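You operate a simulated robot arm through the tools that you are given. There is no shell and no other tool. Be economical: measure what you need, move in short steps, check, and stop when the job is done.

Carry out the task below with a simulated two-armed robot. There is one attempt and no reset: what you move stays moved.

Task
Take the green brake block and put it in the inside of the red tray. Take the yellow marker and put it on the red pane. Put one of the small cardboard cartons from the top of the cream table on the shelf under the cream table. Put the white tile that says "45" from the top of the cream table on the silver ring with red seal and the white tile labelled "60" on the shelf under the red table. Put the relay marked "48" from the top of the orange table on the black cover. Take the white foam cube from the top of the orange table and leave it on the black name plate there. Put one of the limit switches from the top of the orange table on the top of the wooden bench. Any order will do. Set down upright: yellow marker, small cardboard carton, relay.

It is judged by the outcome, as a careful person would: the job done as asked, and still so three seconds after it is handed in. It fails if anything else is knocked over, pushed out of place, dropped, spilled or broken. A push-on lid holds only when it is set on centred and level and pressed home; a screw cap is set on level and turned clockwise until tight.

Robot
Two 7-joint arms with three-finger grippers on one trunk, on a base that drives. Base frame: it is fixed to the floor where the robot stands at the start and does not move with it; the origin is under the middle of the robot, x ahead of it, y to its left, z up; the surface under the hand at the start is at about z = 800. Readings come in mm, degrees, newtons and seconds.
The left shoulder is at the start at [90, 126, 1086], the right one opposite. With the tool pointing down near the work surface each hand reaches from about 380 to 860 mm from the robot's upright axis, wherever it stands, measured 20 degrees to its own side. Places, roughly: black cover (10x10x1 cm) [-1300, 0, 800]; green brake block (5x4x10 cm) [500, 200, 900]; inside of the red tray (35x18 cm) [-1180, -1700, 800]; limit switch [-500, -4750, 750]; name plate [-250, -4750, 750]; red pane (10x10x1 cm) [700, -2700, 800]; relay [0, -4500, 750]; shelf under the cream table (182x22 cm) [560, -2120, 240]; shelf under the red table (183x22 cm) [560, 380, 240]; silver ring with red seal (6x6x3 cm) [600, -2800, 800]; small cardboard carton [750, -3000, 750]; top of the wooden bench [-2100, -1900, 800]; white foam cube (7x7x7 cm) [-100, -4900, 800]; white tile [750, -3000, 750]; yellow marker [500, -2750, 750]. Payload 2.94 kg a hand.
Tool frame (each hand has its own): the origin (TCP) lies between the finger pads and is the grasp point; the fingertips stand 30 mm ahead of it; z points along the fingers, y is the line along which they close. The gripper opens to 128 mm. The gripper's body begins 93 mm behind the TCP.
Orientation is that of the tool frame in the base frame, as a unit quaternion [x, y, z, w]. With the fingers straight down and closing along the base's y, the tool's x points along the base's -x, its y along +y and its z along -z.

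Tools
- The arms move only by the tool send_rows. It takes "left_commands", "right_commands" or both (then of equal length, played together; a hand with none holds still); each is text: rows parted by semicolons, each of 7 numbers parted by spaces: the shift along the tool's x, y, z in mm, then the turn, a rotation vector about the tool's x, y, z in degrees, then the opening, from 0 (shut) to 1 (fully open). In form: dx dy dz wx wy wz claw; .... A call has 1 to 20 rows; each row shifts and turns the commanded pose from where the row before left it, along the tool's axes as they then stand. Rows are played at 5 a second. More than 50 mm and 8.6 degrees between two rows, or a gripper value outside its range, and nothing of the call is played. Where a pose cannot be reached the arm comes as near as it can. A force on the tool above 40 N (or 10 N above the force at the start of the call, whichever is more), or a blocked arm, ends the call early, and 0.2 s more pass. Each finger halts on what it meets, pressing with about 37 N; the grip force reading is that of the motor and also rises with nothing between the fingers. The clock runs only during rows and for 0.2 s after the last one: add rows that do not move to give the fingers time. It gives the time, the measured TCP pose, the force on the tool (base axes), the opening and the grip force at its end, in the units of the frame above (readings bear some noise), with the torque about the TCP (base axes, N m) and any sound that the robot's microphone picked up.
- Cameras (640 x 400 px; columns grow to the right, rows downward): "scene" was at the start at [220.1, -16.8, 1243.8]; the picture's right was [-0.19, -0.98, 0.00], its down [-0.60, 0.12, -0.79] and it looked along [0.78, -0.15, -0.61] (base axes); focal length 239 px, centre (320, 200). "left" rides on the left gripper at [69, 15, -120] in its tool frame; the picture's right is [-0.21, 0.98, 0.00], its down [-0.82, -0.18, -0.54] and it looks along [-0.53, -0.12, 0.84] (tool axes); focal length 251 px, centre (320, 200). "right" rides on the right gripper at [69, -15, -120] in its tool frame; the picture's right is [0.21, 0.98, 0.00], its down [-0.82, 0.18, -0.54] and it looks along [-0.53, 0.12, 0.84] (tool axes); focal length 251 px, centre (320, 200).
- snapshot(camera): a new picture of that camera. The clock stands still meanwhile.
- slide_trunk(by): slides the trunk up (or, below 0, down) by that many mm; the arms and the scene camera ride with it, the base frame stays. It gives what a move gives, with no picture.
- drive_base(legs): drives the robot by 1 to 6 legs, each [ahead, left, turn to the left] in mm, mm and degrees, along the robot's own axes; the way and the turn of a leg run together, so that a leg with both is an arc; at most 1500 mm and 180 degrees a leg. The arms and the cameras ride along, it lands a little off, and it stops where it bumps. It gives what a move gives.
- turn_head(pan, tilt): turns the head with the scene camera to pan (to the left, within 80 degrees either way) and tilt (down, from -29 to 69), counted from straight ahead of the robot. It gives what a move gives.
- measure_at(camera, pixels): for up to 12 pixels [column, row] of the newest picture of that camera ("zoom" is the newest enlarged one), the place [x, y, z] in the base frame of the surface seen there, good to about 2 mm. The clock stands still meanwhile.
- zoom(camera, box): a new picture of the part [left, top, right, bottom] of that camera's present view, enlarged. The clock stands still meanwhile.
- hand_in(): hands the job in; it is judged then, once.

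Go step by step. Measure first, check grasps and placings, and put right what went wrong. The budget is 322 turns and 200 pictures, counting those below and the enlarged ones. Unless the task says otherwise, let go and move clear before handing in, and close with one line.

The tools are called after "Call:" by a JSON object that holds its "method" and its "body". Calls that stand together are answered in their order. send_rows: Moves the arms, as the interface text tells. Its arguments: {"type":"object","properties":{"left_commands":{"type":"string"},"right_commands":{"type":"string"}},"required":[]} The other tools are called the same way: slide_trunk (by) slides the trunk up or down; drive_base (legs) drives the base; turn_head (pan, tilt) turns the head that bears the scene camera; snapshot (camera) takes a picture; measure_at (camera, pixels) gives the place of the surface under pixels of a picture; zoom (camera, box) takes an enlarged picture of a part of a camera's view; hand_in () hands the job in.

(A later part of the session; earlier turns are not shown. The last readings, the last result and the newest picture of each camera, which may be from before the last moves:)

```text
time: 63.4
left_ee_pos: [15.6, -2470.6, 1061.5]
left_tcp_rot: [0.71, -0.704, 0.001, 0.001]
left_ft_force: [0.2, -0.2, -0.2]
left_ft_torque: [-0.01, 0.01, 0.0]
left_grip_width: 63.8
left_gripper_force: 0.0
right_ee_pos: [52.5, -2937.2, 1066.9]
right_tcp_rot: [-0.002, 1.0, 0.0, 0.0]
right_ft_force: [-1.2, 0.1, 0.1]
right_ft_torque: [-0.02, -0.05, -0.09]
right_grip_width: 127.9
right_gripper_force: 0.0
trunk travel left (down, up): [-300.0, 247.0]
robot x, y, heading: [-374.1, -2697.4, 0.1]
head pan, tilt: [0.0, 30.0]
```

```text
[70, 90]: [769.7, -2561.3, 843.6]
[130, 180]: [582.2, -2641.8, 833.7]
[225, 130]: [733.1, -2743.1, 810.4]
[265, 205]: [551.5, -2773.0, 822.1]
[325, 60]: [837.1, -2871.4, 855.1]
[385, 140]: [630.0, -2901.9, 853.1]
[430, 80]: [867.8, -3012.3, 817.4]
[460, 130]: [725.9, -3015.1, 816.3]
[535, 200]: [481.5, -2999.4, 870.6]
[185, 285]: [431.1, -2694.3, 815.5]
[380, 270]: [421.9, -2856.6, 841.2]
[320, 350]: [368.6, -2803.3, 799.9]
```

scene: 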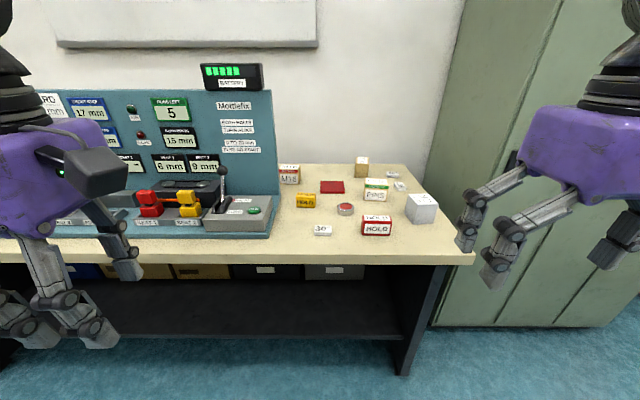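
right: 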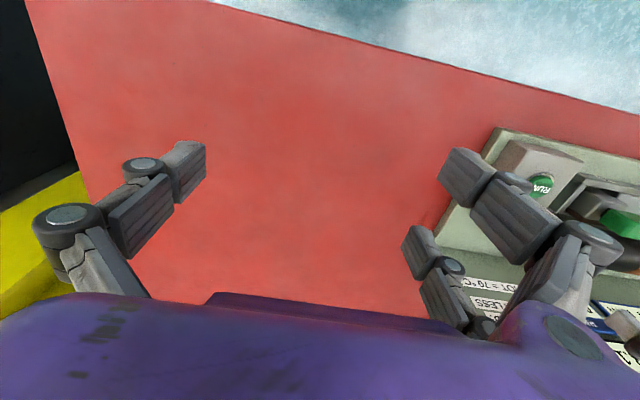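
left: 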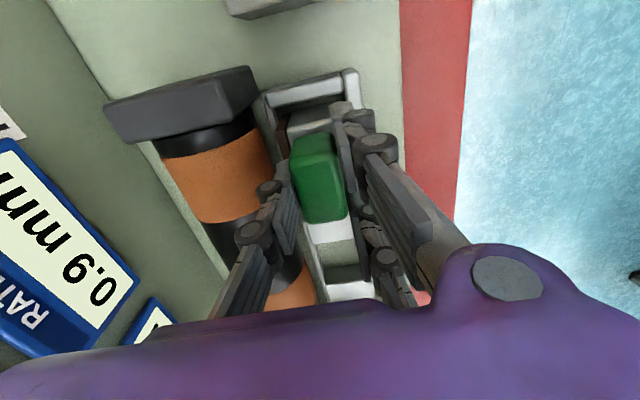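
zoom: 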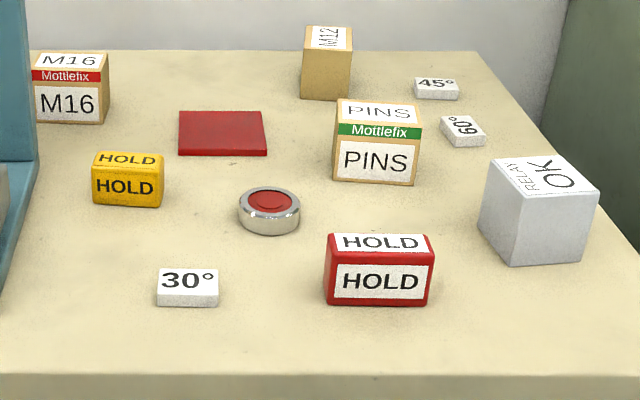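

The yellow marker is the yellow HOLD block at (582,−2642), and the tiles are at the right rear. I'll drive closer and look down at them.

Call:
{"method": "drive_base", "body": {"legs": [[400, 0, 0]]}}

Call:
{"method": "turn_head", "body": {"pan": -12, "tilt": 42}}

Call:
{"method": "snapshot", "body": {"camera": "scene"}}

```text
time: 65.8
left_ee_pos: [411.8, -2465.6, 1060.4]
left_tcp_rot: [0.711, -0.704, 0.001, 0.001]
left_ft_force: [1.2, 0.4, 0.4]
left_ft_torque: [0.0, 0.03, 0.04]
left_grip_width: 63.7
left_gripper_force: 0.1
right_ee_pos: [450.7, -2932.1, 1067.3]
right_tcp_rot: [-0.004, 1.0, 0.001, -0.001]
right_ft_force: [-0.8, -0.8, 0.0]
right_ft_torque: [0.0, 0.01, 0.0]
right_grip_width: 128.0
right_gripper_force: 0.2
trunk travel left (down, up): [-300.0, 247.0]
robot x, y, heading: [25.9, -2691.9, 0.4]
head pan, tilt: [0.0, 30.0]
```

```text
time: 66.6
left_ee_pos: [411.5, -2467.4, 1060.7]
left_tcp_rot: [0.71, -0.704, 0.001, 0.0]
left_ft_force: [-0.4, -0.2, 0.1]
left_ft_torque: [-0.03, 0.0, -0.01]
left_grip_width: 63.8
left_gripper_force: 0.1
right_ee_pos: [450.1, -2933.4, 1067.6]
right_tcp_rot: [-0.005, 1.0, 0.0, 0.0]
right_ft_force: [0.9, -1.2, 0.3]
right_ft_torque: [-0.01, 0.0, -0.01]
right_grip_width: 127.8
right_gripper_force: 0.0
trunk travel left (down, up): [-300.0, 247.0]
robot x, y, heading: [25.0, -2694.2, 0.7]
head pan, tilt: [-12.0, 42.0]
```

```text
168 pictures are left
```

scene: 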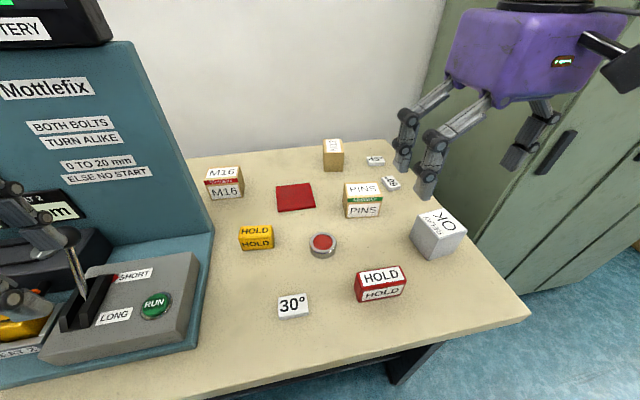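

Now measuring the marker, pane, ring, tiles and cartons in a zoom.

Call:
{"method": "zoom", "body": {"camera": "scene", "box": [190, 130, 410, 265]}}

Call:
{"method": "measure_at", "body": {"camera": "zoom", "pixels": [[145, 280], [238, 276], [150, 305], [240, 302], [148, 345], [238, 335], [250, 160], [350, 155], [260, 232], [370, 220], [310, 190], [390, 325]]}}

Call:
{"method": "measure_at", "body": {"camera": "zoom", "pixels": [[365, 318], [415, 318], [385, 300], [390, 345], [450, 158], [550, 160], [450, 190], [555, 190], [395, 45], [440, 40], [45, 115], [155, 115]]}}

```text
2.91 times, centred on (300, 198) of scene
```

zoom: 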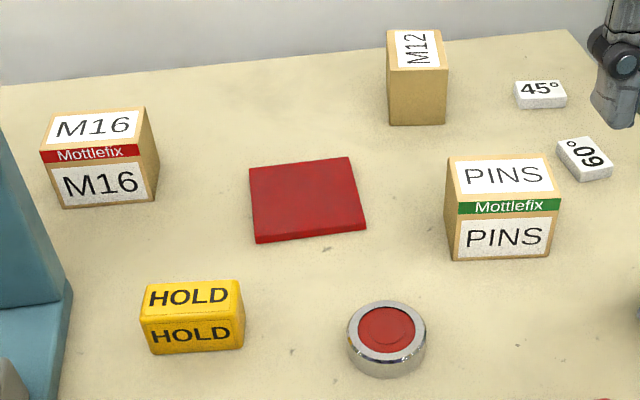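

```text
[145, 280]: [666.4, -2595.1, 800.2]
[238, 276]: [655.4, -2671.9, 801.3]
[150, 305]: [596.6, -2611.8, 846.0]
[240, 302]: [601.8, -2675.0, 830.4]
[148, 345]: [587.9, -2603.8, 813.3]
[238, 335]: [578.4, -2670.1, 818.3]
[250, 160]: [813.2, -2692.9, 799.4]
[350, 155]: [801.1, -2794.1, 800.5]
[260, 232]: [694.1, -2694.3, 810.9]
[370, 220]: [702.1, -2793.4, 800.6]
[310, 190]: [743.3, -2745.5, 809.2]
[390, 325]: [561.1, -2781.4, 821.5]
```

```text
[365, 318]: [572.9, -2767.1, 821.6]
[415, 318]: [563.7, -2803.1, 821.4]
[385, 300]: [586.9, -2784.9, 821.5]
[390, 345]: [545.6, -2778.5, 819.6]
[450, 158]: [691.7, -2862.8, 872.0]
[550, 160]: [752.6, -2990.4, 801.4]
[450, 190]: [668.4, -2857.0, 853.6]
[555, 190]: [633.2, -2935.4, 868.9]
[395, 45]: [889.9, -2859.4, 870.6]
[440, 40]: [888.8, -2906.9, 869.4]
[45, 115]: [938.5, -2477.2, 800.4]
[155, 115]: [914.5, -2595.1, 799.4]
```

The marker's about 65 mm wide in y. I'll bring the left hand (still closing along x) over it, y first to avoid the panel.

Call:
{"method": "send_rows", "body": {"left_commands": "43 0 0 0 0 0 0.5; 43 0 0 0 0 0 0.5; 43 0 0 0 0 0 0.5; 43 0 0 0 0 0 0.5; 0 -40 0 0 0 0 0.6; 0 -40 0 0 0 0 0.6; 0 -40 0 0 0 0 0.6; 0 -40 0 0 0 0 0.6; 0 -30 40 0 0 0 0.6; 0 0 40 0 0 0 0.6; 0 0 0 0 0 0 0.6"}}

Call:
{"method": "snapshot", "body": {"camera": "left"}}

```text
time: 69.0
left_ee_pos: [603.5, -2636.4, 988.9]
left_tcp_rot: [0.71, -0.705, 0.006, -0.004]
left_ft_force: [0.2, -1.1, -0.7]
left_ft_torque: [0.03, -0.01, -0.05]
left_grip_width: 76.9
left_gripper_force: 0.0
left hand out of reach, approached as far as the arm can: row 4
right_ee_pos: [442.0, -2935.2, 1070.7]
right_tcp_rot: [-0.003, 1.0, 0.0, 0.005]
right_ft_force: [-0.5, -0.1, 0.4]
right_ft_torque: [-0.04, -0.03, -0.03]
right_grip_width: 128.0
right_gripper_force: 0.1
trunk travel left (down, up): [-300.0, 247.0]
robot x, y, heading: [23.4, -2696.0, 0.5]
head pan, tilt: [-12.0, 42.0]
```

```text
166 pictures are left
```

left: 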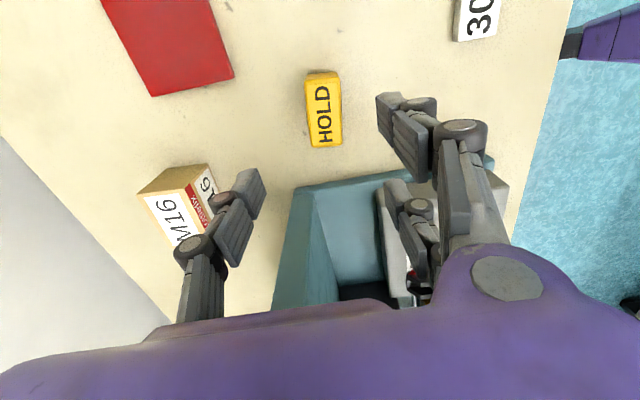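

Call:
{"method": "measure_at", "body": {"camera": "left", "pixels": [[309, 80], [337, 78], [310, 144], [340, 140], [325, 112], [305, 72], [215, 70], [150, 90], [232, 80], [209, 170], [148, 196], [300, 195]]}}

```text
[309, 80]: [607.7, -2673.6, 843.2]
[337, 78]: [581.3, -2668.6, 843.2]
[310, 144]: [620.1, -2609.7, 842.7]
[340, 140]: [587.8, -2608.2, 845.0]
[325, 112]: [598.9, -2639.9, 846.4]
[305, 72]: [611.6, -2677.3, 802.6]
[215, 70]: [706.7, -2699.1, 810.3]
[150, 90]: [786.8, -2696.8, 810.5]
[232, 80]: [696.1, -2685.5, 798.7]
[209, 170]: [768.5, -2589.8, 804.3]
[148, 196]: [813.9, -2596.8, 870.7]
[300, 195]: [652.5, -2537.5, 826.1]
```

The marker is centred at (599,−2640), 30 mm deep and yawed about −8°. I'll align, lower, and grip.

Call:
{"method": "send_rows", "body": {"left_commands": "3.6 4.5 0 0 0 8 0.6; 0 0 45 0 0 0 0.55; 0 0 45 0 0 0 0.5; 0 0 0 0 0 0 0.5"}}

Call:
{"method": "snapshot", "body": {"camera": "left"}}

```text
time: 70.0
left_ee_pos: [606.5, -2638.9, 891.5]
left_tcp_rot: [-0.66, 0.751, 0.0, 0.001]
left_ft_force: [0.1, 0.4, -0.4]
left_ft_torque: [0.0, -0.02, 0.02]
left_grip_width: 64.0
left_gripper_force: 0.1
right_ee_pos: [449.3, -2933.2, 1066.1]
right_tcp_rot: [-0.003, 1.0, 0.0, 0.0]
right_ft_force: [0.0, -0.9, 0.3]
right_ft_torque: [0.03, -0.01, 0.01]
right_grip_width: 128.0
right_gripper_force: 0.0
trunk travel left (down, up): [-300.0, 247.0]
robot x, y, heading: [27.7, -2689.0, 0.3]
head pan, tilt: [-12.0, 42.0]
```

```text
165 pictures are left
```

left: 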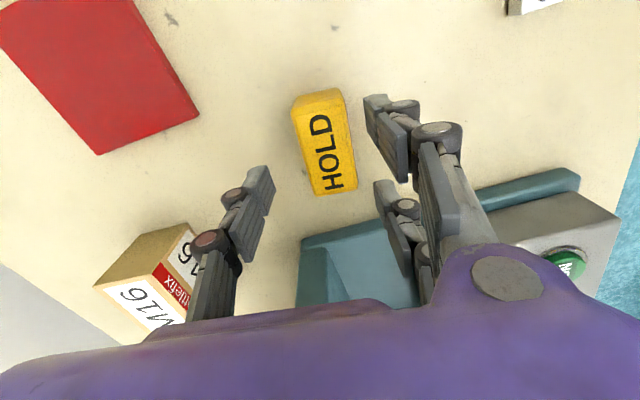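

Call:
{"method": "measure_at", "body": {"camera": "left", "pixels": [[300, 118], [344, 108], [312, 185], [352, 178], [325, 145], [266, 172], [370, 105], [255, 215], [380, 190]]}}

```text
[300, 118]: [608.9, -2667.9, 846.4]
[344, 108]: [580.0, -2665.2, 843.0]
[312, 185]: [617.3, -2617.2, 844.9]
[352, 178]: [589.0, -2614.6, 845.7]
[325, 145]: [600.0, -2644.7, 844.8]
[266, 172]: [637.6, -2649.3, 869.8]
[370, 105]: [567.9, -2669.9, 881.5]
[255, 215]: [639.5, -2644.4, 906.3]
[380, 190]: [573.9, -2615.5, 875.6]
```

The fingers are centred about 5 mm too far in x. I'll shift, lower to z≈836 and close.

Call:
{"method": "send_rows", "body": {"left_commands": "0 5 15 0 0 0 0.5; 0 0 25 0 0 0 0.5; 0 0 15 0 0 0 0.5; 0 0 0 0 0 0 0.35; 0 0 0 0 0 0 0.25; 0 0 0 0 0 0 0.1; 0 0 0 0 0 0 0.0; 0 0 0 0 0 0 0.0"}}

Call:
{"method": "snapshot", "body": {"camera": "left"}}

```text
time: 71.8
left_ee_pos: [601.2, -2637.2, 837.0]
left_tcp_rot: [-0.66, 0.751, -0.001, 0.0]
left_ft_force: [0.5, -0.1, 0.7]
left_ft_torque: [0.02, -0.01, 0.0]
left_grip_width: 35.1
left_gripper_force: 37.3
right_ee_pos: [450.1, -2932.2, 1066.0]
right_tcp_rot: [-0.004, 1.0, 0.0, 0.0]
right_ft_force: [0.7, 0.3, -0.5]
right_ft_torque: [-0.02, -0.04, -0.01]
right_grip_width: 128.1
right_gripper_force: 0.1
trunk travel left (down, up): [-300.0, 247.0]
robot x, y, heading: [24.0, -2691.9, 0.5]
head pan, tilt: [-12.0, 42.0]
```

```text
164 pictures are left
```

left: 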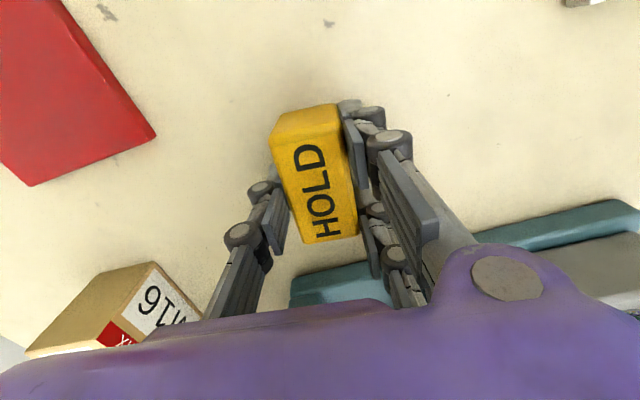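

Firm grip (35 mm, 37 N). I'll lift and carry it over the red pane.

Call:
{"method": "send_rows", "body": {"left_commands": "0 0 -20 0 0 0 0; 0 0 -40 0 0 0 0; 21.7 -40.3 0 0 0 0 0; 21.7 -40.3 0 0 0 0 0; 21.7 -40.3 0 0 0 0 0; 21.8 -40.5 0 0 0 0 0; 0 0 0 0 0 0 0"}}

Call:
{"method": "snapshot", "body": {"camera": "left"}}

Call:
{"method": "zoom", "body": {"camera": "scene", "box": [190, 130, 410, 265]}}

```text
time: 73.4
left_ee_pos: [751.8, -2743.1, 895.2]
left_tcp_rot: [-0.66, 0.752, 0.001, -0.001]
left_ft_force: [-0.8, 0.5, -1.2]
left_ft_torque: [-0.05, 0.02, -0.01]
left_grip_width: 35.0
left_gripper_force: 37.6
right_ee_pos: [452.0, -2931.3, 1066.0]
right_tcp_rot: [-0.004, 1.0, 0.0, -0.002]
right_ft_force: [0.1, 0.5, 0.3]
right_ft_torque: [-0.06, 0.04, -0.03]
right_grip_width: 127.6
right_gripper_force: 0.1
trunk travel left (down, up): [-300.0, 247.0]
robot x, y, heading: [26.0, -2695.2, 0.5]
head pan, tilt: [-12.0, 42.0]
```

```text
163 pictures are left
```

left: 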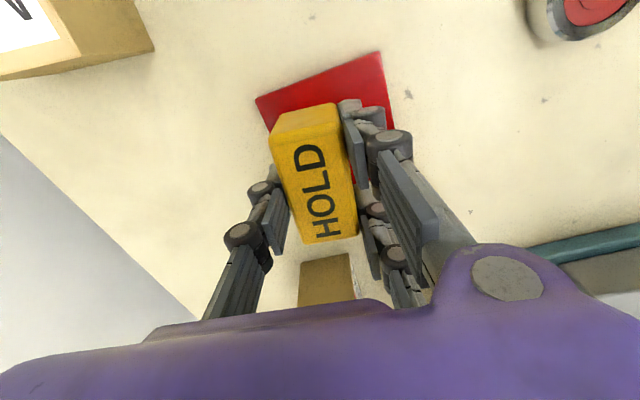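

```text
2.91 times, centred on (300, 198) of scene
```

zoom: 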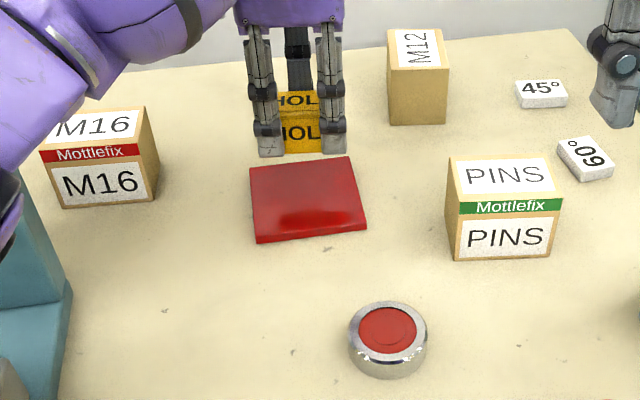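

It's over the pane. I'll lower it until contact.

Call:
{"method": "send_rows", "body": {"left_commands": "0 0 25 0 0 0 0; 0 0 17 0 0 0 0; 0 0 3 0 0 0 0; 0 0 2 0 0 0 0; 0 0 2 0 0 0 0; 0 0 0 0 0 0 0"}}

Call:
{"method": "zoom", "body": {"camera": "scene", "box": [240, 150, 350, 218]}}

```text
time: 74.8
left_ee_pos: [749.0, -2744.2, 848.3]
left_tcp_rot: [-0.66, 0.752, 0.0, 0.0]
left_ft_force: [-0.3, -0.7, -1.3]
left_ft_torque: [-0.03, -0.02, 0.01]
left_grip_width: 35.2
left_gripper_force: 37.3
right_ee_pos: [449.8, -2931.8, 1066.5]
right_tcp_rot: [-0.004, 1.0, 0.0, 0.001]
right_ft_force: [0.0, -0.4, -0.3]
right_ft_torque: [0.02, 0.02, -0.04]
right_grip_width: 128.0
right_gripper_force: 0.0
trunk travel left (down, up): [-300.0, 247.0]
robot x, y, heading: [24.6, -2695.1, 0.5]
head pan, tilt: [-12.0, 42.0]
```

```text
5.82 times, centred on (295, 184) of scene
```

zoom: 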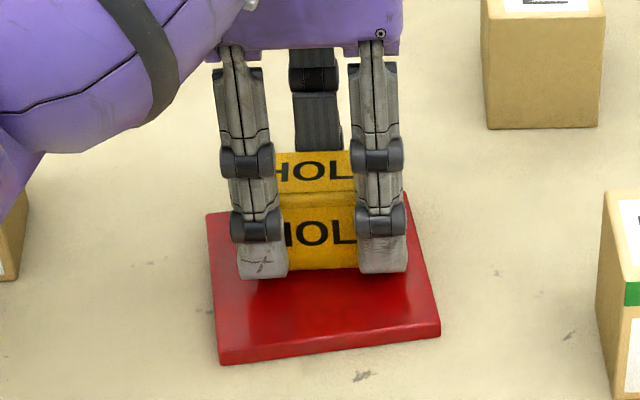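

Call:
{"method": "send_rows", "body": {"left_commands": "0 0 1.5 0 0 0 0; 0 0 1.5 0 0 0 0; 0 0 0 0 0 0 0"}}

```text
time: 75.6
left_ee_pos: [748.5, -2744.4, 846.9]
left_tcp_rot: [-0.659, 0.752, -0.001, 0.0]
left_ft_force: [0.7, -0.8, 3.7]
left_ft_torque: [-0.01, 0.03, -0.04]
left_grip_width: 35.2
left_gripper_force: 36.7
right_ee_pos: [449.9, -2931.8, 1066.7]
right_tcp_rot: [-0.004, 1.0, 0.0, -0.001]
right_ft_force: [0.4, -0.4, -0.6]
right_ft_torque: [0.02, 0.0, -0.01]
right_grip_width: 128.0
right_gripper_force: 0.0
trunk travel left (down, up): [-300.0, 247.0]
robot x, y, heading: [30.6, -2694.3, 0.4]
head pan, tilt: [-12.0, 42.0]
```

It touches (force rose from −1.3 to +3.7 N). I'll release and rise.

Call:
{"method": "send_rows", "body": {"left_commands": "0 0 0 0 0 0 0.32; 0 0 0 0 0 0 0.4; 0 0 0 0 0 0 0.45; 0 0 -30 0 0 0 0.45; 0 0 -45 0 0 0 0.45; 0 0 -45 0 0 0 0.5; 0 0 -45 0 0 0 0.5; 0 0 0 0 0 0 0.5"}}

Call:
{"method": "zoom", "body": {"camera": "scene", "box": [190, 130, 410, 265]}}

```text
time: 77.4
left_ee_pos: [750.8, -2743.3, 1010.0]
left_tcp_rot: [-0.66, 0.752, 0.0, -0.001]
left_ft_force: [-0.1, 0.9, 0.0]
left_ft_torque: [-0.01, 0.04, 0.04]
left_grip_width: 64.0
left_gripper_force: 0.1
right_ee_pos: [451.4, -2931.9, 1067.2]
right_tcp_rot: [-0.005, 1.0, 0.0, 0.001]
right_ft_force: [0.1, 0.1, 0.0]
right_ft_torque: [0.0, -0.01, -0.01]
right_grip_width: 127.8
right_gripper_force: 0.2
trunk travel left (down, up): [-300.0, 247.0]
robot x, y, heading: [26.0, -2693.1, 0.4]
head pan, tilt: [-12.0, 42.0]
```

```text
2.91 times, centred on (300, 198) of scene
```

zoom: 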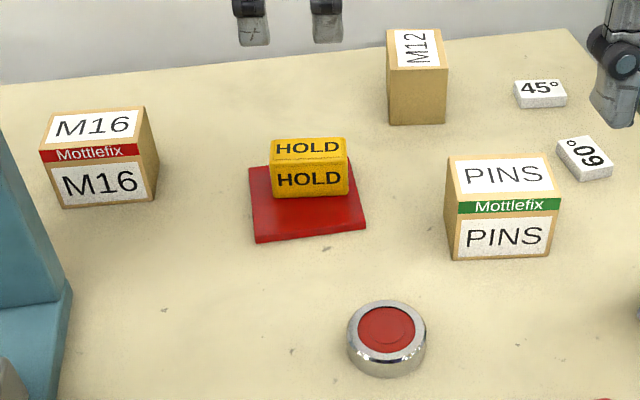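

The marker stands on the pane. I'll retract the left hand and look down to see how much room the base has before moving closer for the far tiles.

Call:
{"method": "send_rows", "body": {"left_commands": "-5 38.4 0 0 0 0 0.5; -5 38.4 0 0 0 0 0.5; -5 38.4 0 0 0 0 0.5; -5 38.4 0 0 0 0 0.5; -5 38.4 0 0 0 0 0.5; -5 38.4 0 0 0 0 0.5; -5 38.4 0 0 0 0 0.5; -5 38.4 0 0 0 0 0.5"}}

Call:
{"method": "turn_head", "body": {"pan": -20, "tilt": 69}}

Call:
{"method": "snapshot", "body": {"camera": "scene"}}

```text
time: 79.2
left_ee_pos: [449.2, -2663.5, 1010.3]
left_tcp_rot: [-0.66, 0.751, -0.001, -0.001]
left_ft_force: [-0.4, -0.7, 0.3]
left_ft_torque: [0.01, 0.0, 0.0]
left_grip_width: 64.2
left_gripper_force: 0.0
right_ee_pos: [449.5, -2932.4, 1066.4]
right_tcp_rot: [-0.005, 1.0, 0.0, 0.001]
right_ft_force: [0.2, 1.0, -0.1]
right_ft_torque: [0.05, 0.0, -0.03]
right_grip_width: 128.1
right_gripper_force: 0.1
trunk travel left (down, up): [-300.0, 247.0]
robot x, y, heading: [20.8, -2689.8, 0.3]
head pan, tilt: [-12.0, 42.0]
```

```text
time: 80.1
left_ee_pos: [450.8, -2663.7, 1009.7]
left_tcp_rot: [-0.66, 0.751, -0.001, -0.001]
left_ft_force: [-0.7, -0.2, 0.0]
left_ft_torque: [0.0, 0.01, -0.01]
left_grip_width: 64.3
left_gripper_force: 0.0
right_ee_pos: [450.6, -2932.3, 1068.5]
right_tcp_rot: [-0.005, 1.0, 0.0, 0.0]
right_ft_force: [-0.2, -0.2, -0.1]
right_ft_torque: [0.01, -0.02, -0.04]
right_grip_width: 127.8
right_gripper_force: 0.2
trunk travel left (down, up): [-300.0, 247.0]
robot x, y, heading: [25.0, -2690.0, 0.2]
head pan, tilt: [-20.0, 68.8]
```

```text
159 pictures are left
```

scene: 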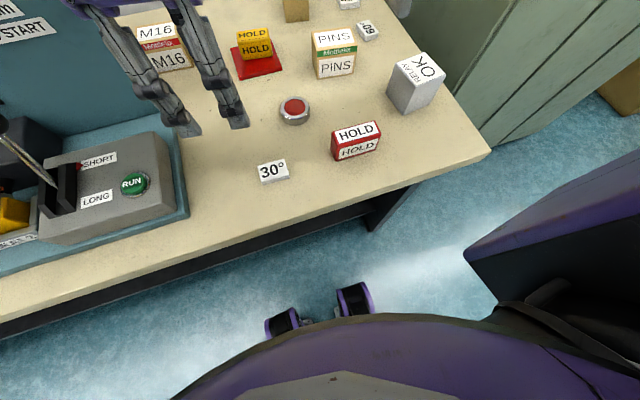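

The front wheels are visible at (285,322) and (355,298). I'll measure them against the table edge and leg.

Call:
{"method": "measure_at", "body": {"camera": "scene", "pixels": [[280, 318], [352, 290], [372, 296], [340, 318], [400, 200], [378, 225], [482, 155], [300, 224], [470, 250], [340, 225], [540, 240]]}}

```text
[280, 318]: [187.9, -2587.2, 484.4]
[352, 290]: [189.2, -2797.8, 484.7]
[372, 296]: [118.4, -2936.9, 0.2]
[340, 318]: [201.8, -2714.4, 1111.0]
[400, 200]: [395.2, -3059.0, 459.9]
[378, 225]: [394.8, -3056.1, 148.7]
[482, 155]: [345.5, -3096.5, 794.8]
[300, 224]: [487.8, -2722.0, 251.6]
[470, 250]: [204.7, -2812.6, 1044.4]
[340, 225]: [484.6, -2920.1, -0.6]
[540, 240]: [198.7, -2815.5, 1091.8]
```

There's about 150 mm of clearance ahead and the table leg is off at y≈−3058. I'll drive 90 ahead and 180 right.

Call:
{"method": "drive_base", "body": {"legs": [[90, -180, 0]]}}

Call:
{"method": "turn_head", "body": {"pan": -5, "tilt": 48}}

Call:
{"method": "send_rows", "body": {"right_commands": "0 0 0 0 0 -8.2 0.6; 0 0 0 0 0 -8.2 0.6; 0 0 0 0 0 -8.2 0.6; 0 0 0 0 0 -8.2 0.6; 0 0 0 0 0 -8.2 0.6; 0 0 0 0 0 -8.2 0.5; 0 0 0 0 0 -8.2 0.5; 0 0 0 0 0 -8.2 0.4; 0 0 0 0 0 -8.2 0.4; 0 0 0 0 0 -8.2 0.4; 0 0 0 0 0 -8 0.4; 0 0 0 0 0 0 0.5; 0 0 0 0 0 0 0.5"}}

Call:
{"method": "snapshot", "body": {"camera": "scene"}}

```text
time: 82.3
left_ee_pos: [542.6, -2844.1, 1009.5]
left_tcp_rot: [-0.66, 0.752, -0.001, -0.001]
left_ft_force: [-0.3, 0.4, 0.6]
left_ft_torque: [0.0, -0.01, 0.01]
left_grip_width: 64.1
left_gripper_force: 0.0
right_ee_pos: [541.5, -3111.6, 1066.3]
right_tcp_rot: [-0.005, 1.0, 0.0, 0.0]
right_ft_force: [0.3, -0.9, -0.3]
right_ft_torque: [-0.01, 0.03, 0.02]
right_grip_width: 128.0
right_gripper_force: 0.1
trunk travel left (down, up): [-300.0, 247.0]
robot x, y, heading: [116.0, -2871.8, 0.5]
head pan, tilt: [-20.0, 68.8]
```

```text
time: 83.1
left_ee_pos: [542.5, -2843.2, 1010.3]
left_tcp_rot: [-0.66, 0.751, 0.0, -0.001]
left_ft_force: [-0.6, 0.2, -0.2]
left_ft_torque: [0.02, -0.01, 0.04]
left_grip_width: 64.0
left_gripper_force: 0.0
right_ee_pos: [542.3, -3112.4, 1067.1]
right_tcp_rot: [-0.005, 1.0, 0.0, -0.001]
right_ft_force: [-0.4, -0.7, -0.5]
right_ft_torque: [0.01, 0.02, -0.02]
right_grip_width: 127.9
right_gripper_force: 0.1
trunk travel left (down, up): [-300.0, 247.0]
robot x, y, heading: [117.3, -2872.7, 0.4]
head pan, tilt: [-5.0, 48.0]
```

```text
time: 85.9
left_ee_pos: [542.2, -2843.0, 1010.2]
left_tcp_rot: [-0.66, 0.751, 0.0, 0.0]
left_ft_force: [-1.0, 1.3, -0.3]
left_ft_torque: [0.04, -0.02, 0.0]
left_grip_width: 63.8
left_gripper_force: 0.0
right_ee_pos: [468.1, -3010.9, 1073.8]
right_tcp_rot: [-0.693, 0.721, -0.007, -0.01]
right_ft_force: [0.7, 0.3, 0.1]
right_ft_torque: [-0.02, 0.01, 0.04]
right_grip_width: 63.8
right_gripper_force: 0.1
right hand out of reach, approached as far as the arm can: row 7, 8, 9, 10, 11
trunk travel left (down, up): [-300.0, 247.0]
robot x, y, heading: [117.2, -2872.5, 0.8]
head pan, tilt: [-5.0, 48.0]
```

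```text
158 pictures are left
```

scene: 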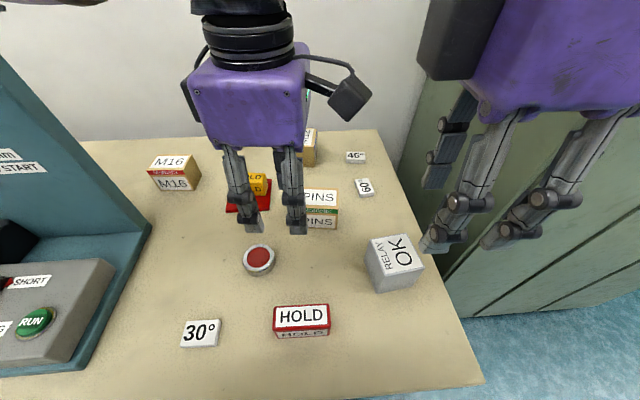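

The right hand dislikes that turn direction. I'll turn it the mirrored way (tool y to +x) and move the left hand aside.

Call:
{"method": "send_rows", "body": {"right_commands": "0 0 0 0 0 8.4 0.5; 0 0 0 0 0 8.4 0.5; 0 0 0 0 0 8.4 0.5; 0 0 0 0 0 8.4 0.5; 0 0 0 0 0 8.4 0.5; 0 0 0 0 0 8.4 0.5; 0 0 0 0 0 8.4 0.5; 0 0 0 0 0 8.4 0.5; 0 0 0 0 0 8.4 0.5; 0 0 0 0 0 8.4 0.5; 0 0 0 0 0 8.4 0.5; 0 0 0 0 0 8.4 0.5; 0 0 0 0 0 8.4 0.5; 0 0 0 0 0 8.4 0.5; 0 0 0 0 0 8.4 0.5; 0 0 0 0 0 8.4 0.5; 0 0 0 0 0 8.4 0.5; 0 0 0 0 0 8.4 0.5; 0 0 0 0 0 8.4 0.5; 0 0 0 0 0 8.4 0.5", "left_commands": "-30 0 0 0 0 0 0.5; -30 0 0 0 0 0 0.5; -30 0 0 0 0 0 0.5; -30 0 0 0 0 0 0.5; -30 0 0 0 0 0 0.5; 0 30 0 0 0 0 0.5; 0 30 0 0 0 0 0.5; 0 0 0 0 0 0 0.5; 0 0 0 0 0 0 0.5; 0 0 0 0 0 0 0.5; 0 0 0 0 0 0 0.5; 0 0 0 0 0 0 0.5; 0 0 0 0 0 0 0.5; 0 0 0 0 0 0 0.5; 0 0 0 0 0 0 0.5; 0 0 0 0 0 0 0.5; 0 0 0 0 0 0 0.5; 0 0 0 0 0 0 0.5; 0 0 0 0 0 0 0.5; 0 0 0 0 0 0 0.5"}}

Call:
{"method": "snapshot", "body": {"camera": "scene"}}

```text
time: 90.1
left_ee_pos: [501.0, -2686.9, 1009.0]
left_tcp_rot: [-0.66, 0.752, 0.0, -0.002]
left_ft_force: [-0.4, 0.1, -0.5]
left_ft_torque: [0.0, -0.02, -0.03]
left_grip_width: 64.0
left_gripper_force: 0.1
right_ee_pos: [467.7, -3011.9, 1073.8]
right_tcp_rot: [0.645, 0.764, -0.011, 0.006]
right_ft_force: [0.7, -0.8, 0.7]
right_ft_torque: [0.02, 0.0, 0.02]
right_grip_width: 64.1
right_gripper_force: 0.2
trunk travel left (down, up): [-300.0, 247.0]
robot x, y, heading: [118.4, -2874.5, 0.5]
head pan, tilt: [-5.0, 48.0]
```

```text
157 pictures are left
```

scene: 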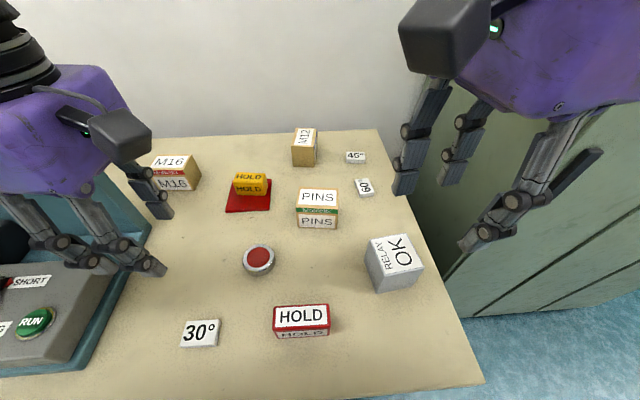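

Good: the right hand now closes along x with the pair on the far side. I'll measure both tiles.

Call:
{"method": "zoom", "body": {"camera": "scene", "box": [280, 120, 400, 240]}}

Call:
{"method": "measure_at", "body": {"camera": "zoom", "pixels": [[355, 175], [455, 172], [360, 205], [462, 205], [408, 188], [403, 318], [465, 313], [428, 375], [497, 368], [445, 340]]}}

```text
3.33 times, centred on (340, 180) of scene
```

zoom: 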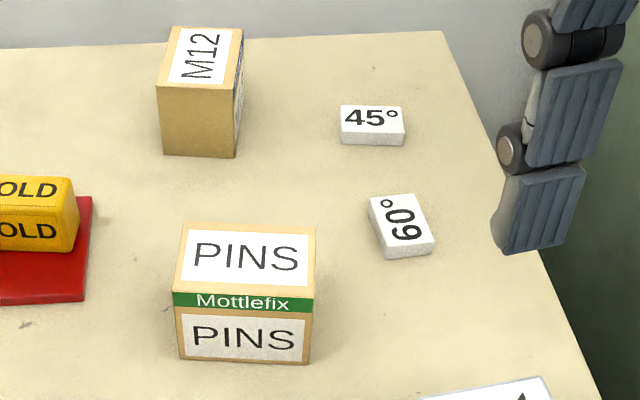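

```text
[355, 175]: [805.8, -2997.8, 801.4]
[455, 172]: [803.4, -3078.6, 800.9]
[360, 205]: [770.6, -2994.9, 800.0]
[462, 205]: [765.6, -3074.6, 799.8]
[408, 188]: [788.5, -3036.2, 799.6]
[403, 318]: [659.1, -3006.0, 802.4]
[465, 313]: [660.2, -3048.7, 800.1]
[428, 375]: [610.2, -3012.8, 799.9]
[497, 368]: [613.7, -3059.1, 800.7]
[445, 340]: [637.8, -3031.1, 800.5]
```

Those pixels missed the tiles; I'll redo with the tile corners at (342–403,106–145) and (370–433,195–257).

Call:
{"method": "measure_at", "body": {"camera": "zoom", "pixels": [[343, 107], [401, 108], [344, 127], [402, 130], [373, 117], [372, 200], [414, 197], [386, 245], [430, 239], [400, 218], [345, 140], [400, 142]]}}

```text
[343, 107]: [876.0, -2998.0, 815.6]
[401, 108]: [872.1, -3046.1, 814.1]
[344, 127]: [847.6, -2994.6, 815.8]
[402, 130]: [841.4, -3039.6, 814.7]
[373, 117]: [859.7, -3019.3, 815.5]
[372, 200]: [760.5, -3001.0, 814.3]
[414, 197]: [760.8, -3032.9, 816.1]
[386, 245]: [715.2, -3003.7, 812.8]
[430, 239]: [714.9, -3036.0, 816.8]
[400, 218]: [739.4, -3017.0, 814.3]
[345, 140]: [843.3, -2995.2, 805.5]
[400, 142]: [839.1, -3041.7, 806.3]
```

Each tile is 48×32×16 mm; 45 is at (859,−3020) and 60 at (738,−3018). Before reaching in I'll check where the green cabinet begins.

Call:
{"method": "measure_at", "body": {"camera": "scene", "pixels": [[440, 180], [460, 280], [560, 230], [620, 180], [480, 312], [630, 290], [430, 60], [620, 80]]}}

```text
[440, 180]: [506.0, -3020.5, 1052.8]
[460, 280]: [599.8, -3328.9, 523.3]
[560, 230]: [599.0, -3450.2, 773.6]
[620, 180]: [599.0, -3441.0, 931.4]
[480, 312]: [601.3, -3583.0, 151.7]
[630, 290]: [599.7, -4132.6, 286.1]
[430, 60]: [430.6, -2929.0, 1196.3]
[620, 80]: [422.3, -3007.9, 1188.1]
```

The cabinet front is at x=600, well right of the arm's path. I'll level and align the right hand and reach over the 45 tile.

Call:
{"method": "send_rows", "body": {"right_commands": "0 0 0 -0.5 1.3 7 0.5; 0 0 0 0 0 7.5 0.5; 2.9 43.3 0 0 0 0 0.5; 2.9 43.3 0 0 0 0 0.5; 2.9 43.3 0 0 0 0 0.5; 2.9 43.3 0 0 0 0 0.5; 2.9 43.3 0 0 0 0 0.5; 2.9 43.3 0 0 0 0 0.5; 2.9 43.3 0 0 0 0 0.5; 2.9 43.3 0 0 0 0 0.5; 2.9 43.3 0 0 0 0 0.5; 0 0 45 0 0 0 0.5; 0 0 45 0 0 0 0.5; 0 0 45 0 0 0 0.5; 0 0 0 0 0 0 0.5"}}

Call:
{"method": "snapshot", "body": {"camera": "right"}}

```text
time: 93.3
left_ee_pos: [500.4, -2686.6, 1009.9]
left_tcp_rot: [-0.66, 0.751, -0.001, -0.001]
left_ft_force: [-0.7, -0.8, -0.7]
left_ft_torque: [-0.03, -0.01, 0.0]
left_grip_width: 64.0
left_gripper_force: 0.0
right_ee_pos: [716.6, -3024.8, 940.4]
right_tcp_rot: [0.735, 0.678, 0.0, 0.001]
right_ft_force: [-0.7, -1.0, -0.4]
right_ft_torque: [-0.02, -0.03, 0.02]
right_grip_width: 64.3
right_gripper_force: 0.1
right hand out of reach, approached as far as the arm can: row 8, 9, 10, 11
trunk travel left (down, up): [-300.0, 247.0]
robot x, y, heading: [113.3, -2874.7, 0.4]
head pan, tilt: [-5.0, 48.0]
```

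```text
155 pictures are left
```

right: 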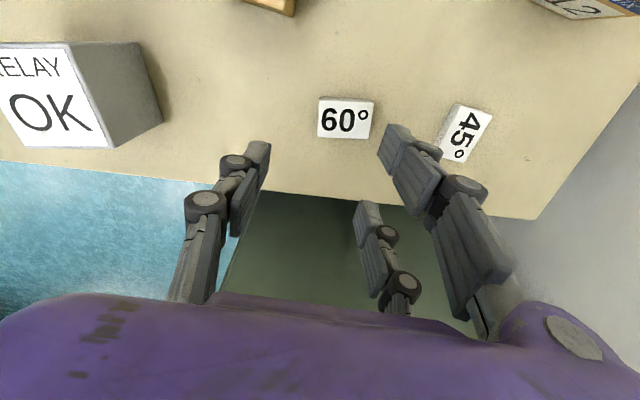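

It stopped short at x=717, but that was at a higher height. I'll try continuing at z=940.

Call:
{"method": "send_rows", "body": {"right_commands": "6 35 0 0 0 0 0.5; 6 35 0 0 0 0 0.5; 4 35 0 0 0 0 0.5; 0 37 0 0 0 0 0.5; 0 0 0 0 0 0 0.5"}}

Call:
{"method": "snapshot", "body": {"camera": "right"}}

```text
time: 94.5
left_ee_pos: [502.4, -2687.8, 1009.3]
left_tcp_rot: [-0.66, 0.751, 0.0, -0.001]
left_ft_force: [0.1, -0.7, 0.1]
left_ft_torque: [0.04, -0.01, -0.03]
left_grip_width: 64.0
left_gripper_force: 0.0
right_ee_pos: [729.0, -3025.9, 940.7]
right_tcp_rot: [0.735, 0.678, 0.0, 0.002]
right_ft_force: [-0.6, -0.2, 0.5]
right_ft_torque: [-0.01, 0.02, 0.01]
right_grip_width: 64.0
right_gripper_force: 0.1
right hand out of reach, approached as far as the arm can: row 1, 2, 3, 4
trunk travel left (down, up): [-300.0, 247.0]
robot x, y, heading: [113.5, -2870.1, 0.6]
head pan, tilt: [-5.0, 48.0]
```

```text
154 pictures are left
```

right: 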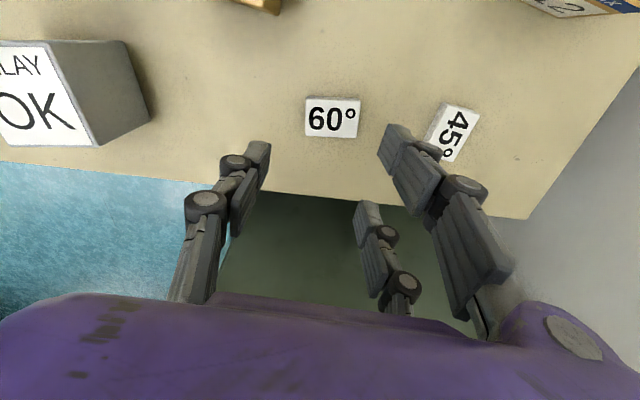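

The right arm may be in an awkward posture from the earlier wrong-way turn. I'll raise, turn back to the default yaw, and then see how far it reaches.

Call:
{"method": "send_rows", "body": {"right_commands": "0 -40 -40 0 0 0 0.5; 0 -40 -40 0 0 0 0.5; 0 0 0 0 0 -8.5 0.5; 0 0 0 0 0 -8.5 0.5; 0 0 0 0 0 -8.5 0.5; 0 0 0 0 0 -8.5 0.5; 0 0 0 0 0 -8.5 0.5; 0 0 0 0 0 -8.5 0.5; 0 0 0 0 0 -8.5 0.5; 0 0 0 0 0 -8.5 0.5; 0 0 0 0 0 -8.5 0.5; 0 0 0 0 0 -8.5 0.5; 0 0 0 0 0 -8.5 0.5; 0 0 0 0 0 0 0.5"}}

Call:
{"method": "snapshot", "body": {"camera": "scene"}}

```text
refused: row 1 steps farther than a row can; nothing moved
```

```text
153 pictures are left
```

scene: 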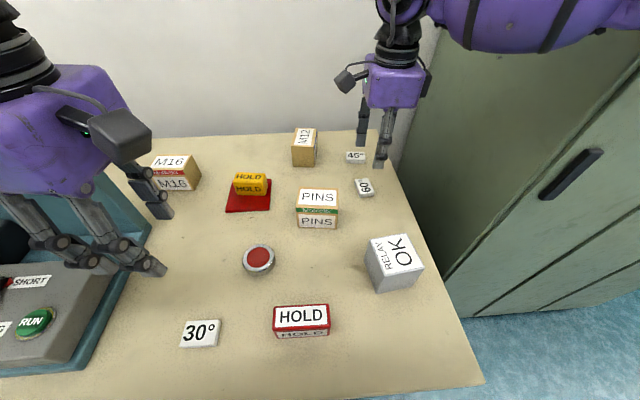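

The arm comes in from the far right with the elbow out, so it isn't stretched. I'll reset its posture with legal steps.

Call:
{"method": "send_rows", "body": {"right_commands": "0 -30 -35 0 0 0 0.5; 0 -30 -35 0 0 0 0.5; 0 0 0 0 0 -8.5 0.5; 0 0 0 0 0 -8.5 0.5; 0 0 0 0 0 -8.5 0.5; 0 0 0 0 0 -8.5 0.5; 0 0 0 0 0 -8.5 0.5; 0 0 0 0 0 -8.5 0.5; 0 0 0 0 0 -8.5 0.5; 0 0 0 0 0 -8.5 0.5; 0 0 0 0 0 -8.5 0.5; 0 0 0 0 0 -8.5 0.5; 0 0 0 0 0 -8.5 0.5; 0 0 0 0 0 0 0.5"}}

Call:
{"method": "snapshot", "body": {"camera": "scene"}}

```text
time: 97.5
left_ee_pos: [501.3, -2687.2, 1008.8]
left_tcp_rot: [-0.66, 0.751, 0.0, -0.001]
left_ft_force: [-0.4, -0.7, 0.1]
left_ft_torque: [-0.02, 0.04, 0.03]
left_grip_width: 63.9
left_gripper_force: 0.1
right_ee_pos: [669.3, -3020.3, 1012.6]
right_tcp_rot: [0.01, 1.0, -0.001, 0.001]
right_ft_force: [-0.1, 0.0, 0.4]
right_ft_torque: [-0.02, -0.01, 0.03]
right_grip_width: 63.8
right_gripper_force: 0.1
trunk travel left (down, up): [-300.0, 247.0]
robot x, y, heading: [116.7, -2870.5, 0.5]
head pan, tilt: [-5.0, 48.0]
```

```text
152 pictures are left
```

scene: 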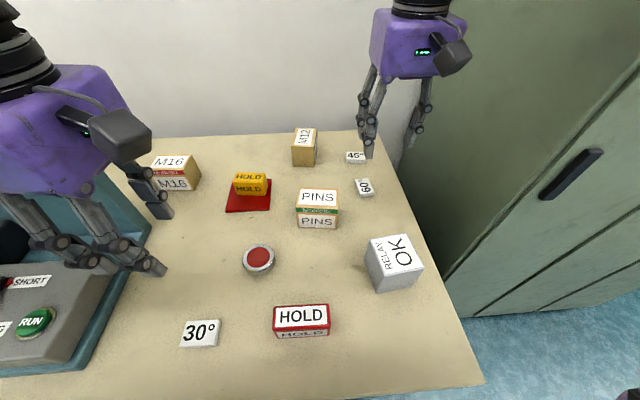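

The posture looks natural now. I'll go forward at the default yaw to the tile's x, then turn there.

Call:
{"method": "send_rows", "body": {"right_commands": "-35 0 20 0 0 0 0.5; -35 0 20 0 0 0 0.5; -40 0 20 0 0 0 0.5; -40 0 20 0 0 0 0.5; -40 0 0 0 0 0 0.5; 0 0 0 0 0 8.5 0.5; 0 0 0 0 0 8.5 0.5; 0 0 0 0 0 8.5 0.5; 0 0 0 0 0 8.5 0.5; 0 0 0 0 0 8.5 0.5; 0 0 0 0 0 8.5 0.5; 0 0 0 0 0 8.5 0.5; 0 0 0 0 0 8.5 0.5; 0 0 0 0 0 8.5 0.5; 0 0 0 0 0 8.5 0.5; 0 0 0 0 0 8.5 0.5; 0 0 0 0 0 1 0.5; 0 0 0 0 0 0 0.5"}}

Call:
{"method": "snapshot", "body": {"camera": "right"}}

```text
time: 101.3
left_ee_pos: [500.0, -2685.5, 1009.0]
left_tcp_rot: [-0.66, 0.751, 0.0, -0.001]
left_ft_force: [0.0, 0.6, 0.1]
left_ft_torque: [-0.01, -0.01, 0.03]
left_grip_width: 64.0
left_gripper_force: 0.1
right_ee_pos: [762.3, -3065.9, 976.3]
right_tcp_rot: [0.742, 0.671, 0.0, 0.002]
right_ft_force: [-0.1, 0.3, -0.1]
right_ft_torque: [0.0, 0.01, 0.04]
right_grip_width: 64.1
right_gripper_force: 0.0
right hand out of reach, approached as far as the arm can: row 2, 3, 4, 5
trunk travel left (down, up): [-300.0, 247.0]
robot x, y, heading: [114.9, -2876.2, 0.5]
head pan, tilt: [-5.0, 48.0]
```

```text
151 pictures are left
```

right: 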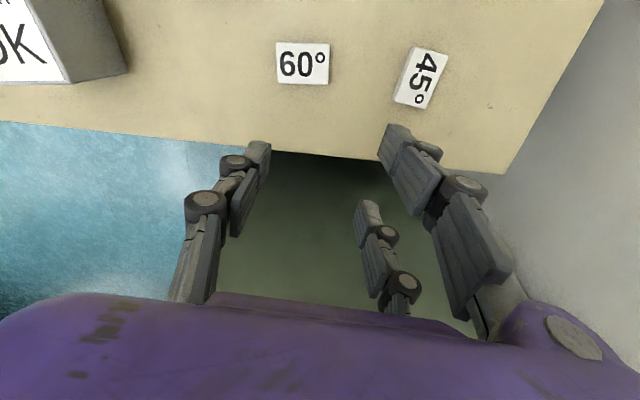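

Height is likely the limiter. I'll lower first, then move on toward the tile.

Call:
{"method": "send_rows", "body": {"right_commands": "0 0 35 0 0 0 0.5; 0 0 35 0 0 0 0.5; 0 0 30 0 0 0 0.5; 18.5 30.7 0 0 0 0 0.5; 18.5 30.7 0 0 0 0 0.5; 18.5 30.7 0 0 0 0 0.5; 0 0 0 0 0 0 0.5"}}

Call:
{"method": "snapshot", "body": {"camera": "right"}}

```text
time: 102.9
left_ee_pos: [501.1, -2687.4, 1008.2]
left_tcp_rot: [-0.66, 0.751, 0.0, 0.0]
left_ft_force: [-0.5, -0.3, -0.4]
left_ft_torque: [-0.02, 0.02, 0.01]
left_grip_width: 64.0
left_gripper_force: 0.1
right_ee_pos: [768.1, -3077.3, 880.2]
right_tcp_rot: [0.741, 0.671, 0.0, 0.001]
right_ft_force: [-0.7, 0.4, -0.7]
right_ft_torque: [0.0, 0.0, 0.03]
right_grip_width: 64.1
right_gripper_force: 0.2
right hand out of reach, approached as far as the arm can: row 3, 4, 5, 6
trunk travel left (down, up): [-300.0, 247.0]
robot x, y, heading: [113.8, -2873.0, 0.5]
head pan, tilt: [-5.0, 48.0]
```

```text
150 pictures are left
```

right: 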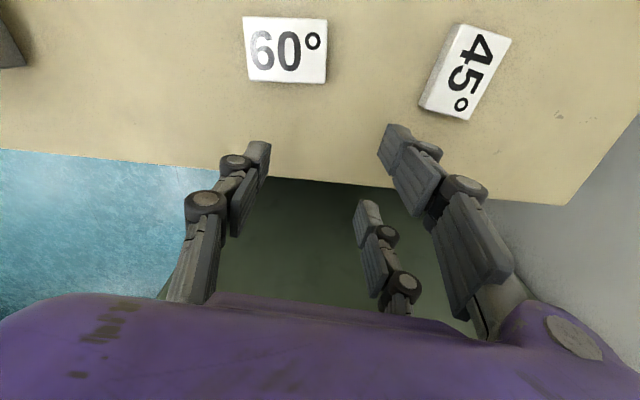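

The limit depends on the hand's yaw against the line from the shoulder, so standing further left should help. I'll lift both hands back and move the robot 180 mm left.

Call:
{"method": "send_rows", "body": {"right_commands": "0 0 -45 0 0 0 0.5; 0 0 -45 0 0 0 0.5; 0 -40 0 0 0 0 0.5; 0 0 0 0 0 0 0.5", "left_commands": "0 45 0 0 0 0 0.5; 0 45 0 0 0 0 0.5; 0 0 -40 0 0 0 0.5; 0 0 -10 0 0 0 0.5"}}

Call:
{"method": "drive_base", "body": {"legs": [[0, 180, 0]]}}

Call:
{"method": "snapshot", "body": {"camera": "right"}}

```text
time: 103.9
left_ee_pos: [447.6, -2667.6, 1080.8]
left_tcp_rot: [-0.661, 0.751, 0.0, -0.002]
left_ft_force: [0.7, -0.5, 0.1]
left_ft_torque: [-0.03, 0.03, -0.02]
left_grip_width: 63.9
left_gripper_force: 0.1
left hand out of reach, approached as far as the arm can: row 1, 2
right_ee_pos: [731.1, -3074.5, 968.2]
right_tcp_rot: [0.742, 0.67, -0.001, 0.002]
right_ft_force: [0.4, 0.6, -0.8]
right_ft_torque: [0.03, 0.03, 0.02]
right_grip_width: 64.2
right_gripper_force: 0.1
trunk travel left (down, up): [-300.0, 247.0]
robot x, y, heading: [116.3, -2875.3, 0.7]
head pan, tilt: [-5.0, 48.0]
```

```text
time: 106.2
left_ee_pos: [444.9, -2487.5, 1081.9]
left_tcp_rot: [-0.66, 0.751, 0.0, -0.001]
left_ft_force: [0.0, 0.3, 0.7]
left_ft_torque: [-0.03, -0.01, 0.04]
left_grip_width: 63.9
left_gripper_force: 0.0
right_ee_pos: [728.5, -2894.6, 968.9]
right_tcp_rot: [0.742, 0.671, -0.001, 0.002]
right_ft_force: [0.1, 0.3, -0.2]
right_ft_torque: [0.0, -0.02, -0.04]
right_grip_width: 63.8
right_gripper_force: 0.1
trunk travel left (down, up): [-300.0, 247.0]
robot x, y, heading: [112.7, -2692.7, 0.4]
head pan, tilt: [-5.0, 48.0]
```

```text
149 pictures are left
```

right: 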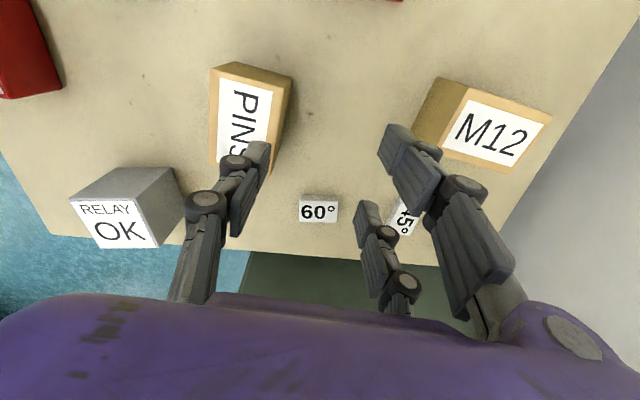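

Now I'll go right then forward to the tile.

Call:
{"method": "send_rows", "body": {"right_commands": "-37 0 0 0 0 0 0.5; -37 0 0 0 0 0 0.5; -37 0 0 0 0 0 0.5; 0 36 10 0 0 0 0.5; 0 36 15 0 0 0 0.5; 0 36 15 0 0 0 0.5; 0 36 15 0 0 0 0.5; 0 0 0 0 0 0 0.5"}}

Call:
{"method": "snapshot", "body": {"camera": "right"}}

```text
time: 108.0
left_ee_pos: [445.0, -2487.2, 1082.1]
left_tcp_rot: [-0.66, 0.751, 0.0, 0.0]
left_ft_force: [-0.1, -1.1, 0.0]
left_ft_torque: [0.0, 0.03, -0.02]
left_grip_width: 63.8
left_gripper_force: 0.0
right_ee_pos: [816.2, -3016.1, 934.3]
right_tcp_rot: [0.742, 0.67, -0.001, 0.001]
right_ft_force: [0.6, -0.2, 0.6]
right_ft_torque: [-0.03, 0.04, -0.01]
right_grip_width: 64.4
right_gripper_force: 0.0
right hand out of reach, approached as far as the arm can: row 6, 7
trunk travel left (down, up): [-300.0, 247.0]
robot x, y, heading: [114.4, -2688.4, 0.4]
head pan, tilt: [-5.0, 48.0]
```

```text
148 pictures are left
```

right: 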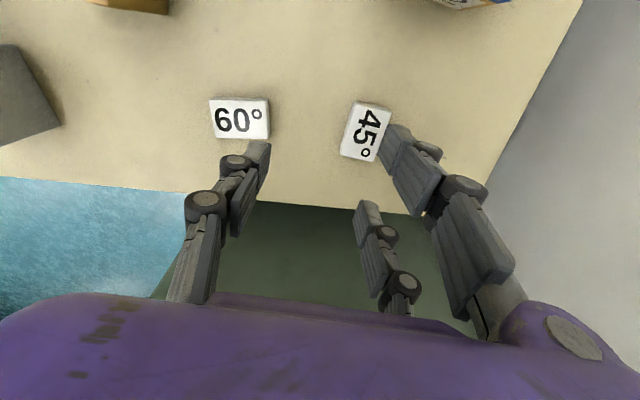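

Better: x=816. I'll descend and try the remaining 45 mm at a lower height.

Call:
{"method": "send_rows", "body": {"right_commands": "0 0 30 0 0 0 0.5; 0 0 25 0 0 0 0.5; 0 15 0 0 0 0 0.5; 0 15 0 0 0 0 0.5; 0 15 0 0 0 0 0.5; 0 0 0 0 0 0 0.5"}}

Call:
{"method": "snapshot", "body": {"camera": "right"}}

```text
time: 109.4
left_ee_pos: [444.5, -2486.7, 1081.7]
left_tcp_rot: [-0.661, 0.751, -0.001, -0.001]
left_ft_force: [-0.9, -0.8, 0.4]
left_ft_torque: [-0.01, -0.04, -0.03]
left_grip_width: 63.9
left_gripper_force: 0.0
right_ee_pos: [823.4, -3028.7, 880.3]
right_tcp_rot: [0.742, 0.671, -0.001, 0.002]
right_ft_force: [-0.7, -0.5, 0.7]
right_ft_torque: [-0.01, 0.02, -0.02]
right_grip_width: 64.0
right_gripper_force: 0.0
right hand out of reach, approached as far as the arm can: row 3, 4, 5
trunk travel left (down, up): [-300.0, 247.0]
robot x, y, heading: [112.8, -2693.9, 0.5]
head pan, tilt: [-5.0, 48.0]
```

```text
147 pictures are left
```

right: 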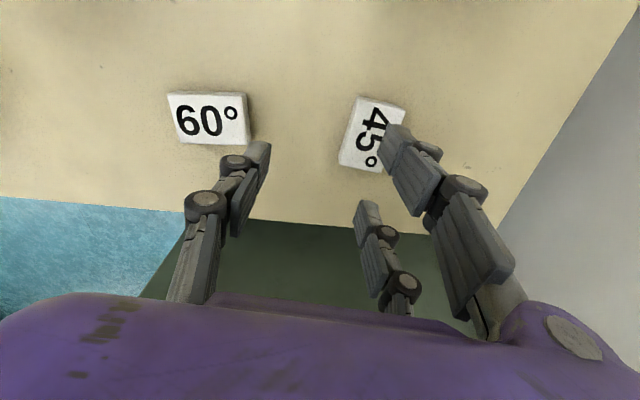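

I'm 36 mm short. Before driving 36 mm ahead I'll check the wall's place behind the hand.

Call:
{"method": "snapshot", "body": {"camera": "scene"}}

Call:
{"method": "measure_at", "body": {"camera": "scene", "pixels": [[280, 100], [340, 80], [430, 60], [300, 125], [400, 100]]}}

```text
146 pictures are left
```

scene: 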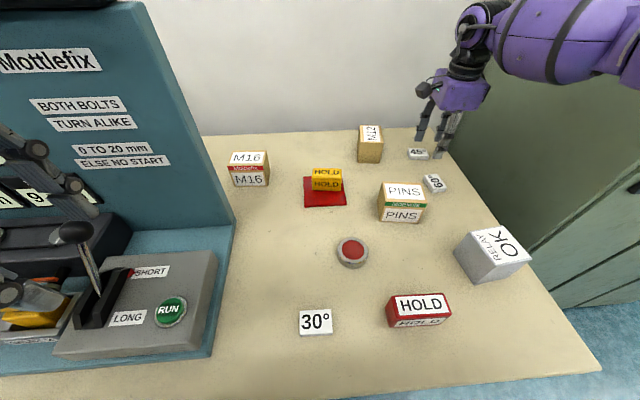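

```text
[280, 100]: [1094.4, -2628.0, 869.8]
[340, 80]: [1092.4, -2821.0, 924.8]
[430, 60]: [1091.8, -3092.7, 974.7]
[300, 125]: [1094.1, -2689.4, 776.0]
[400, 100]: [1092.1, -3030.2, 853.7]
```

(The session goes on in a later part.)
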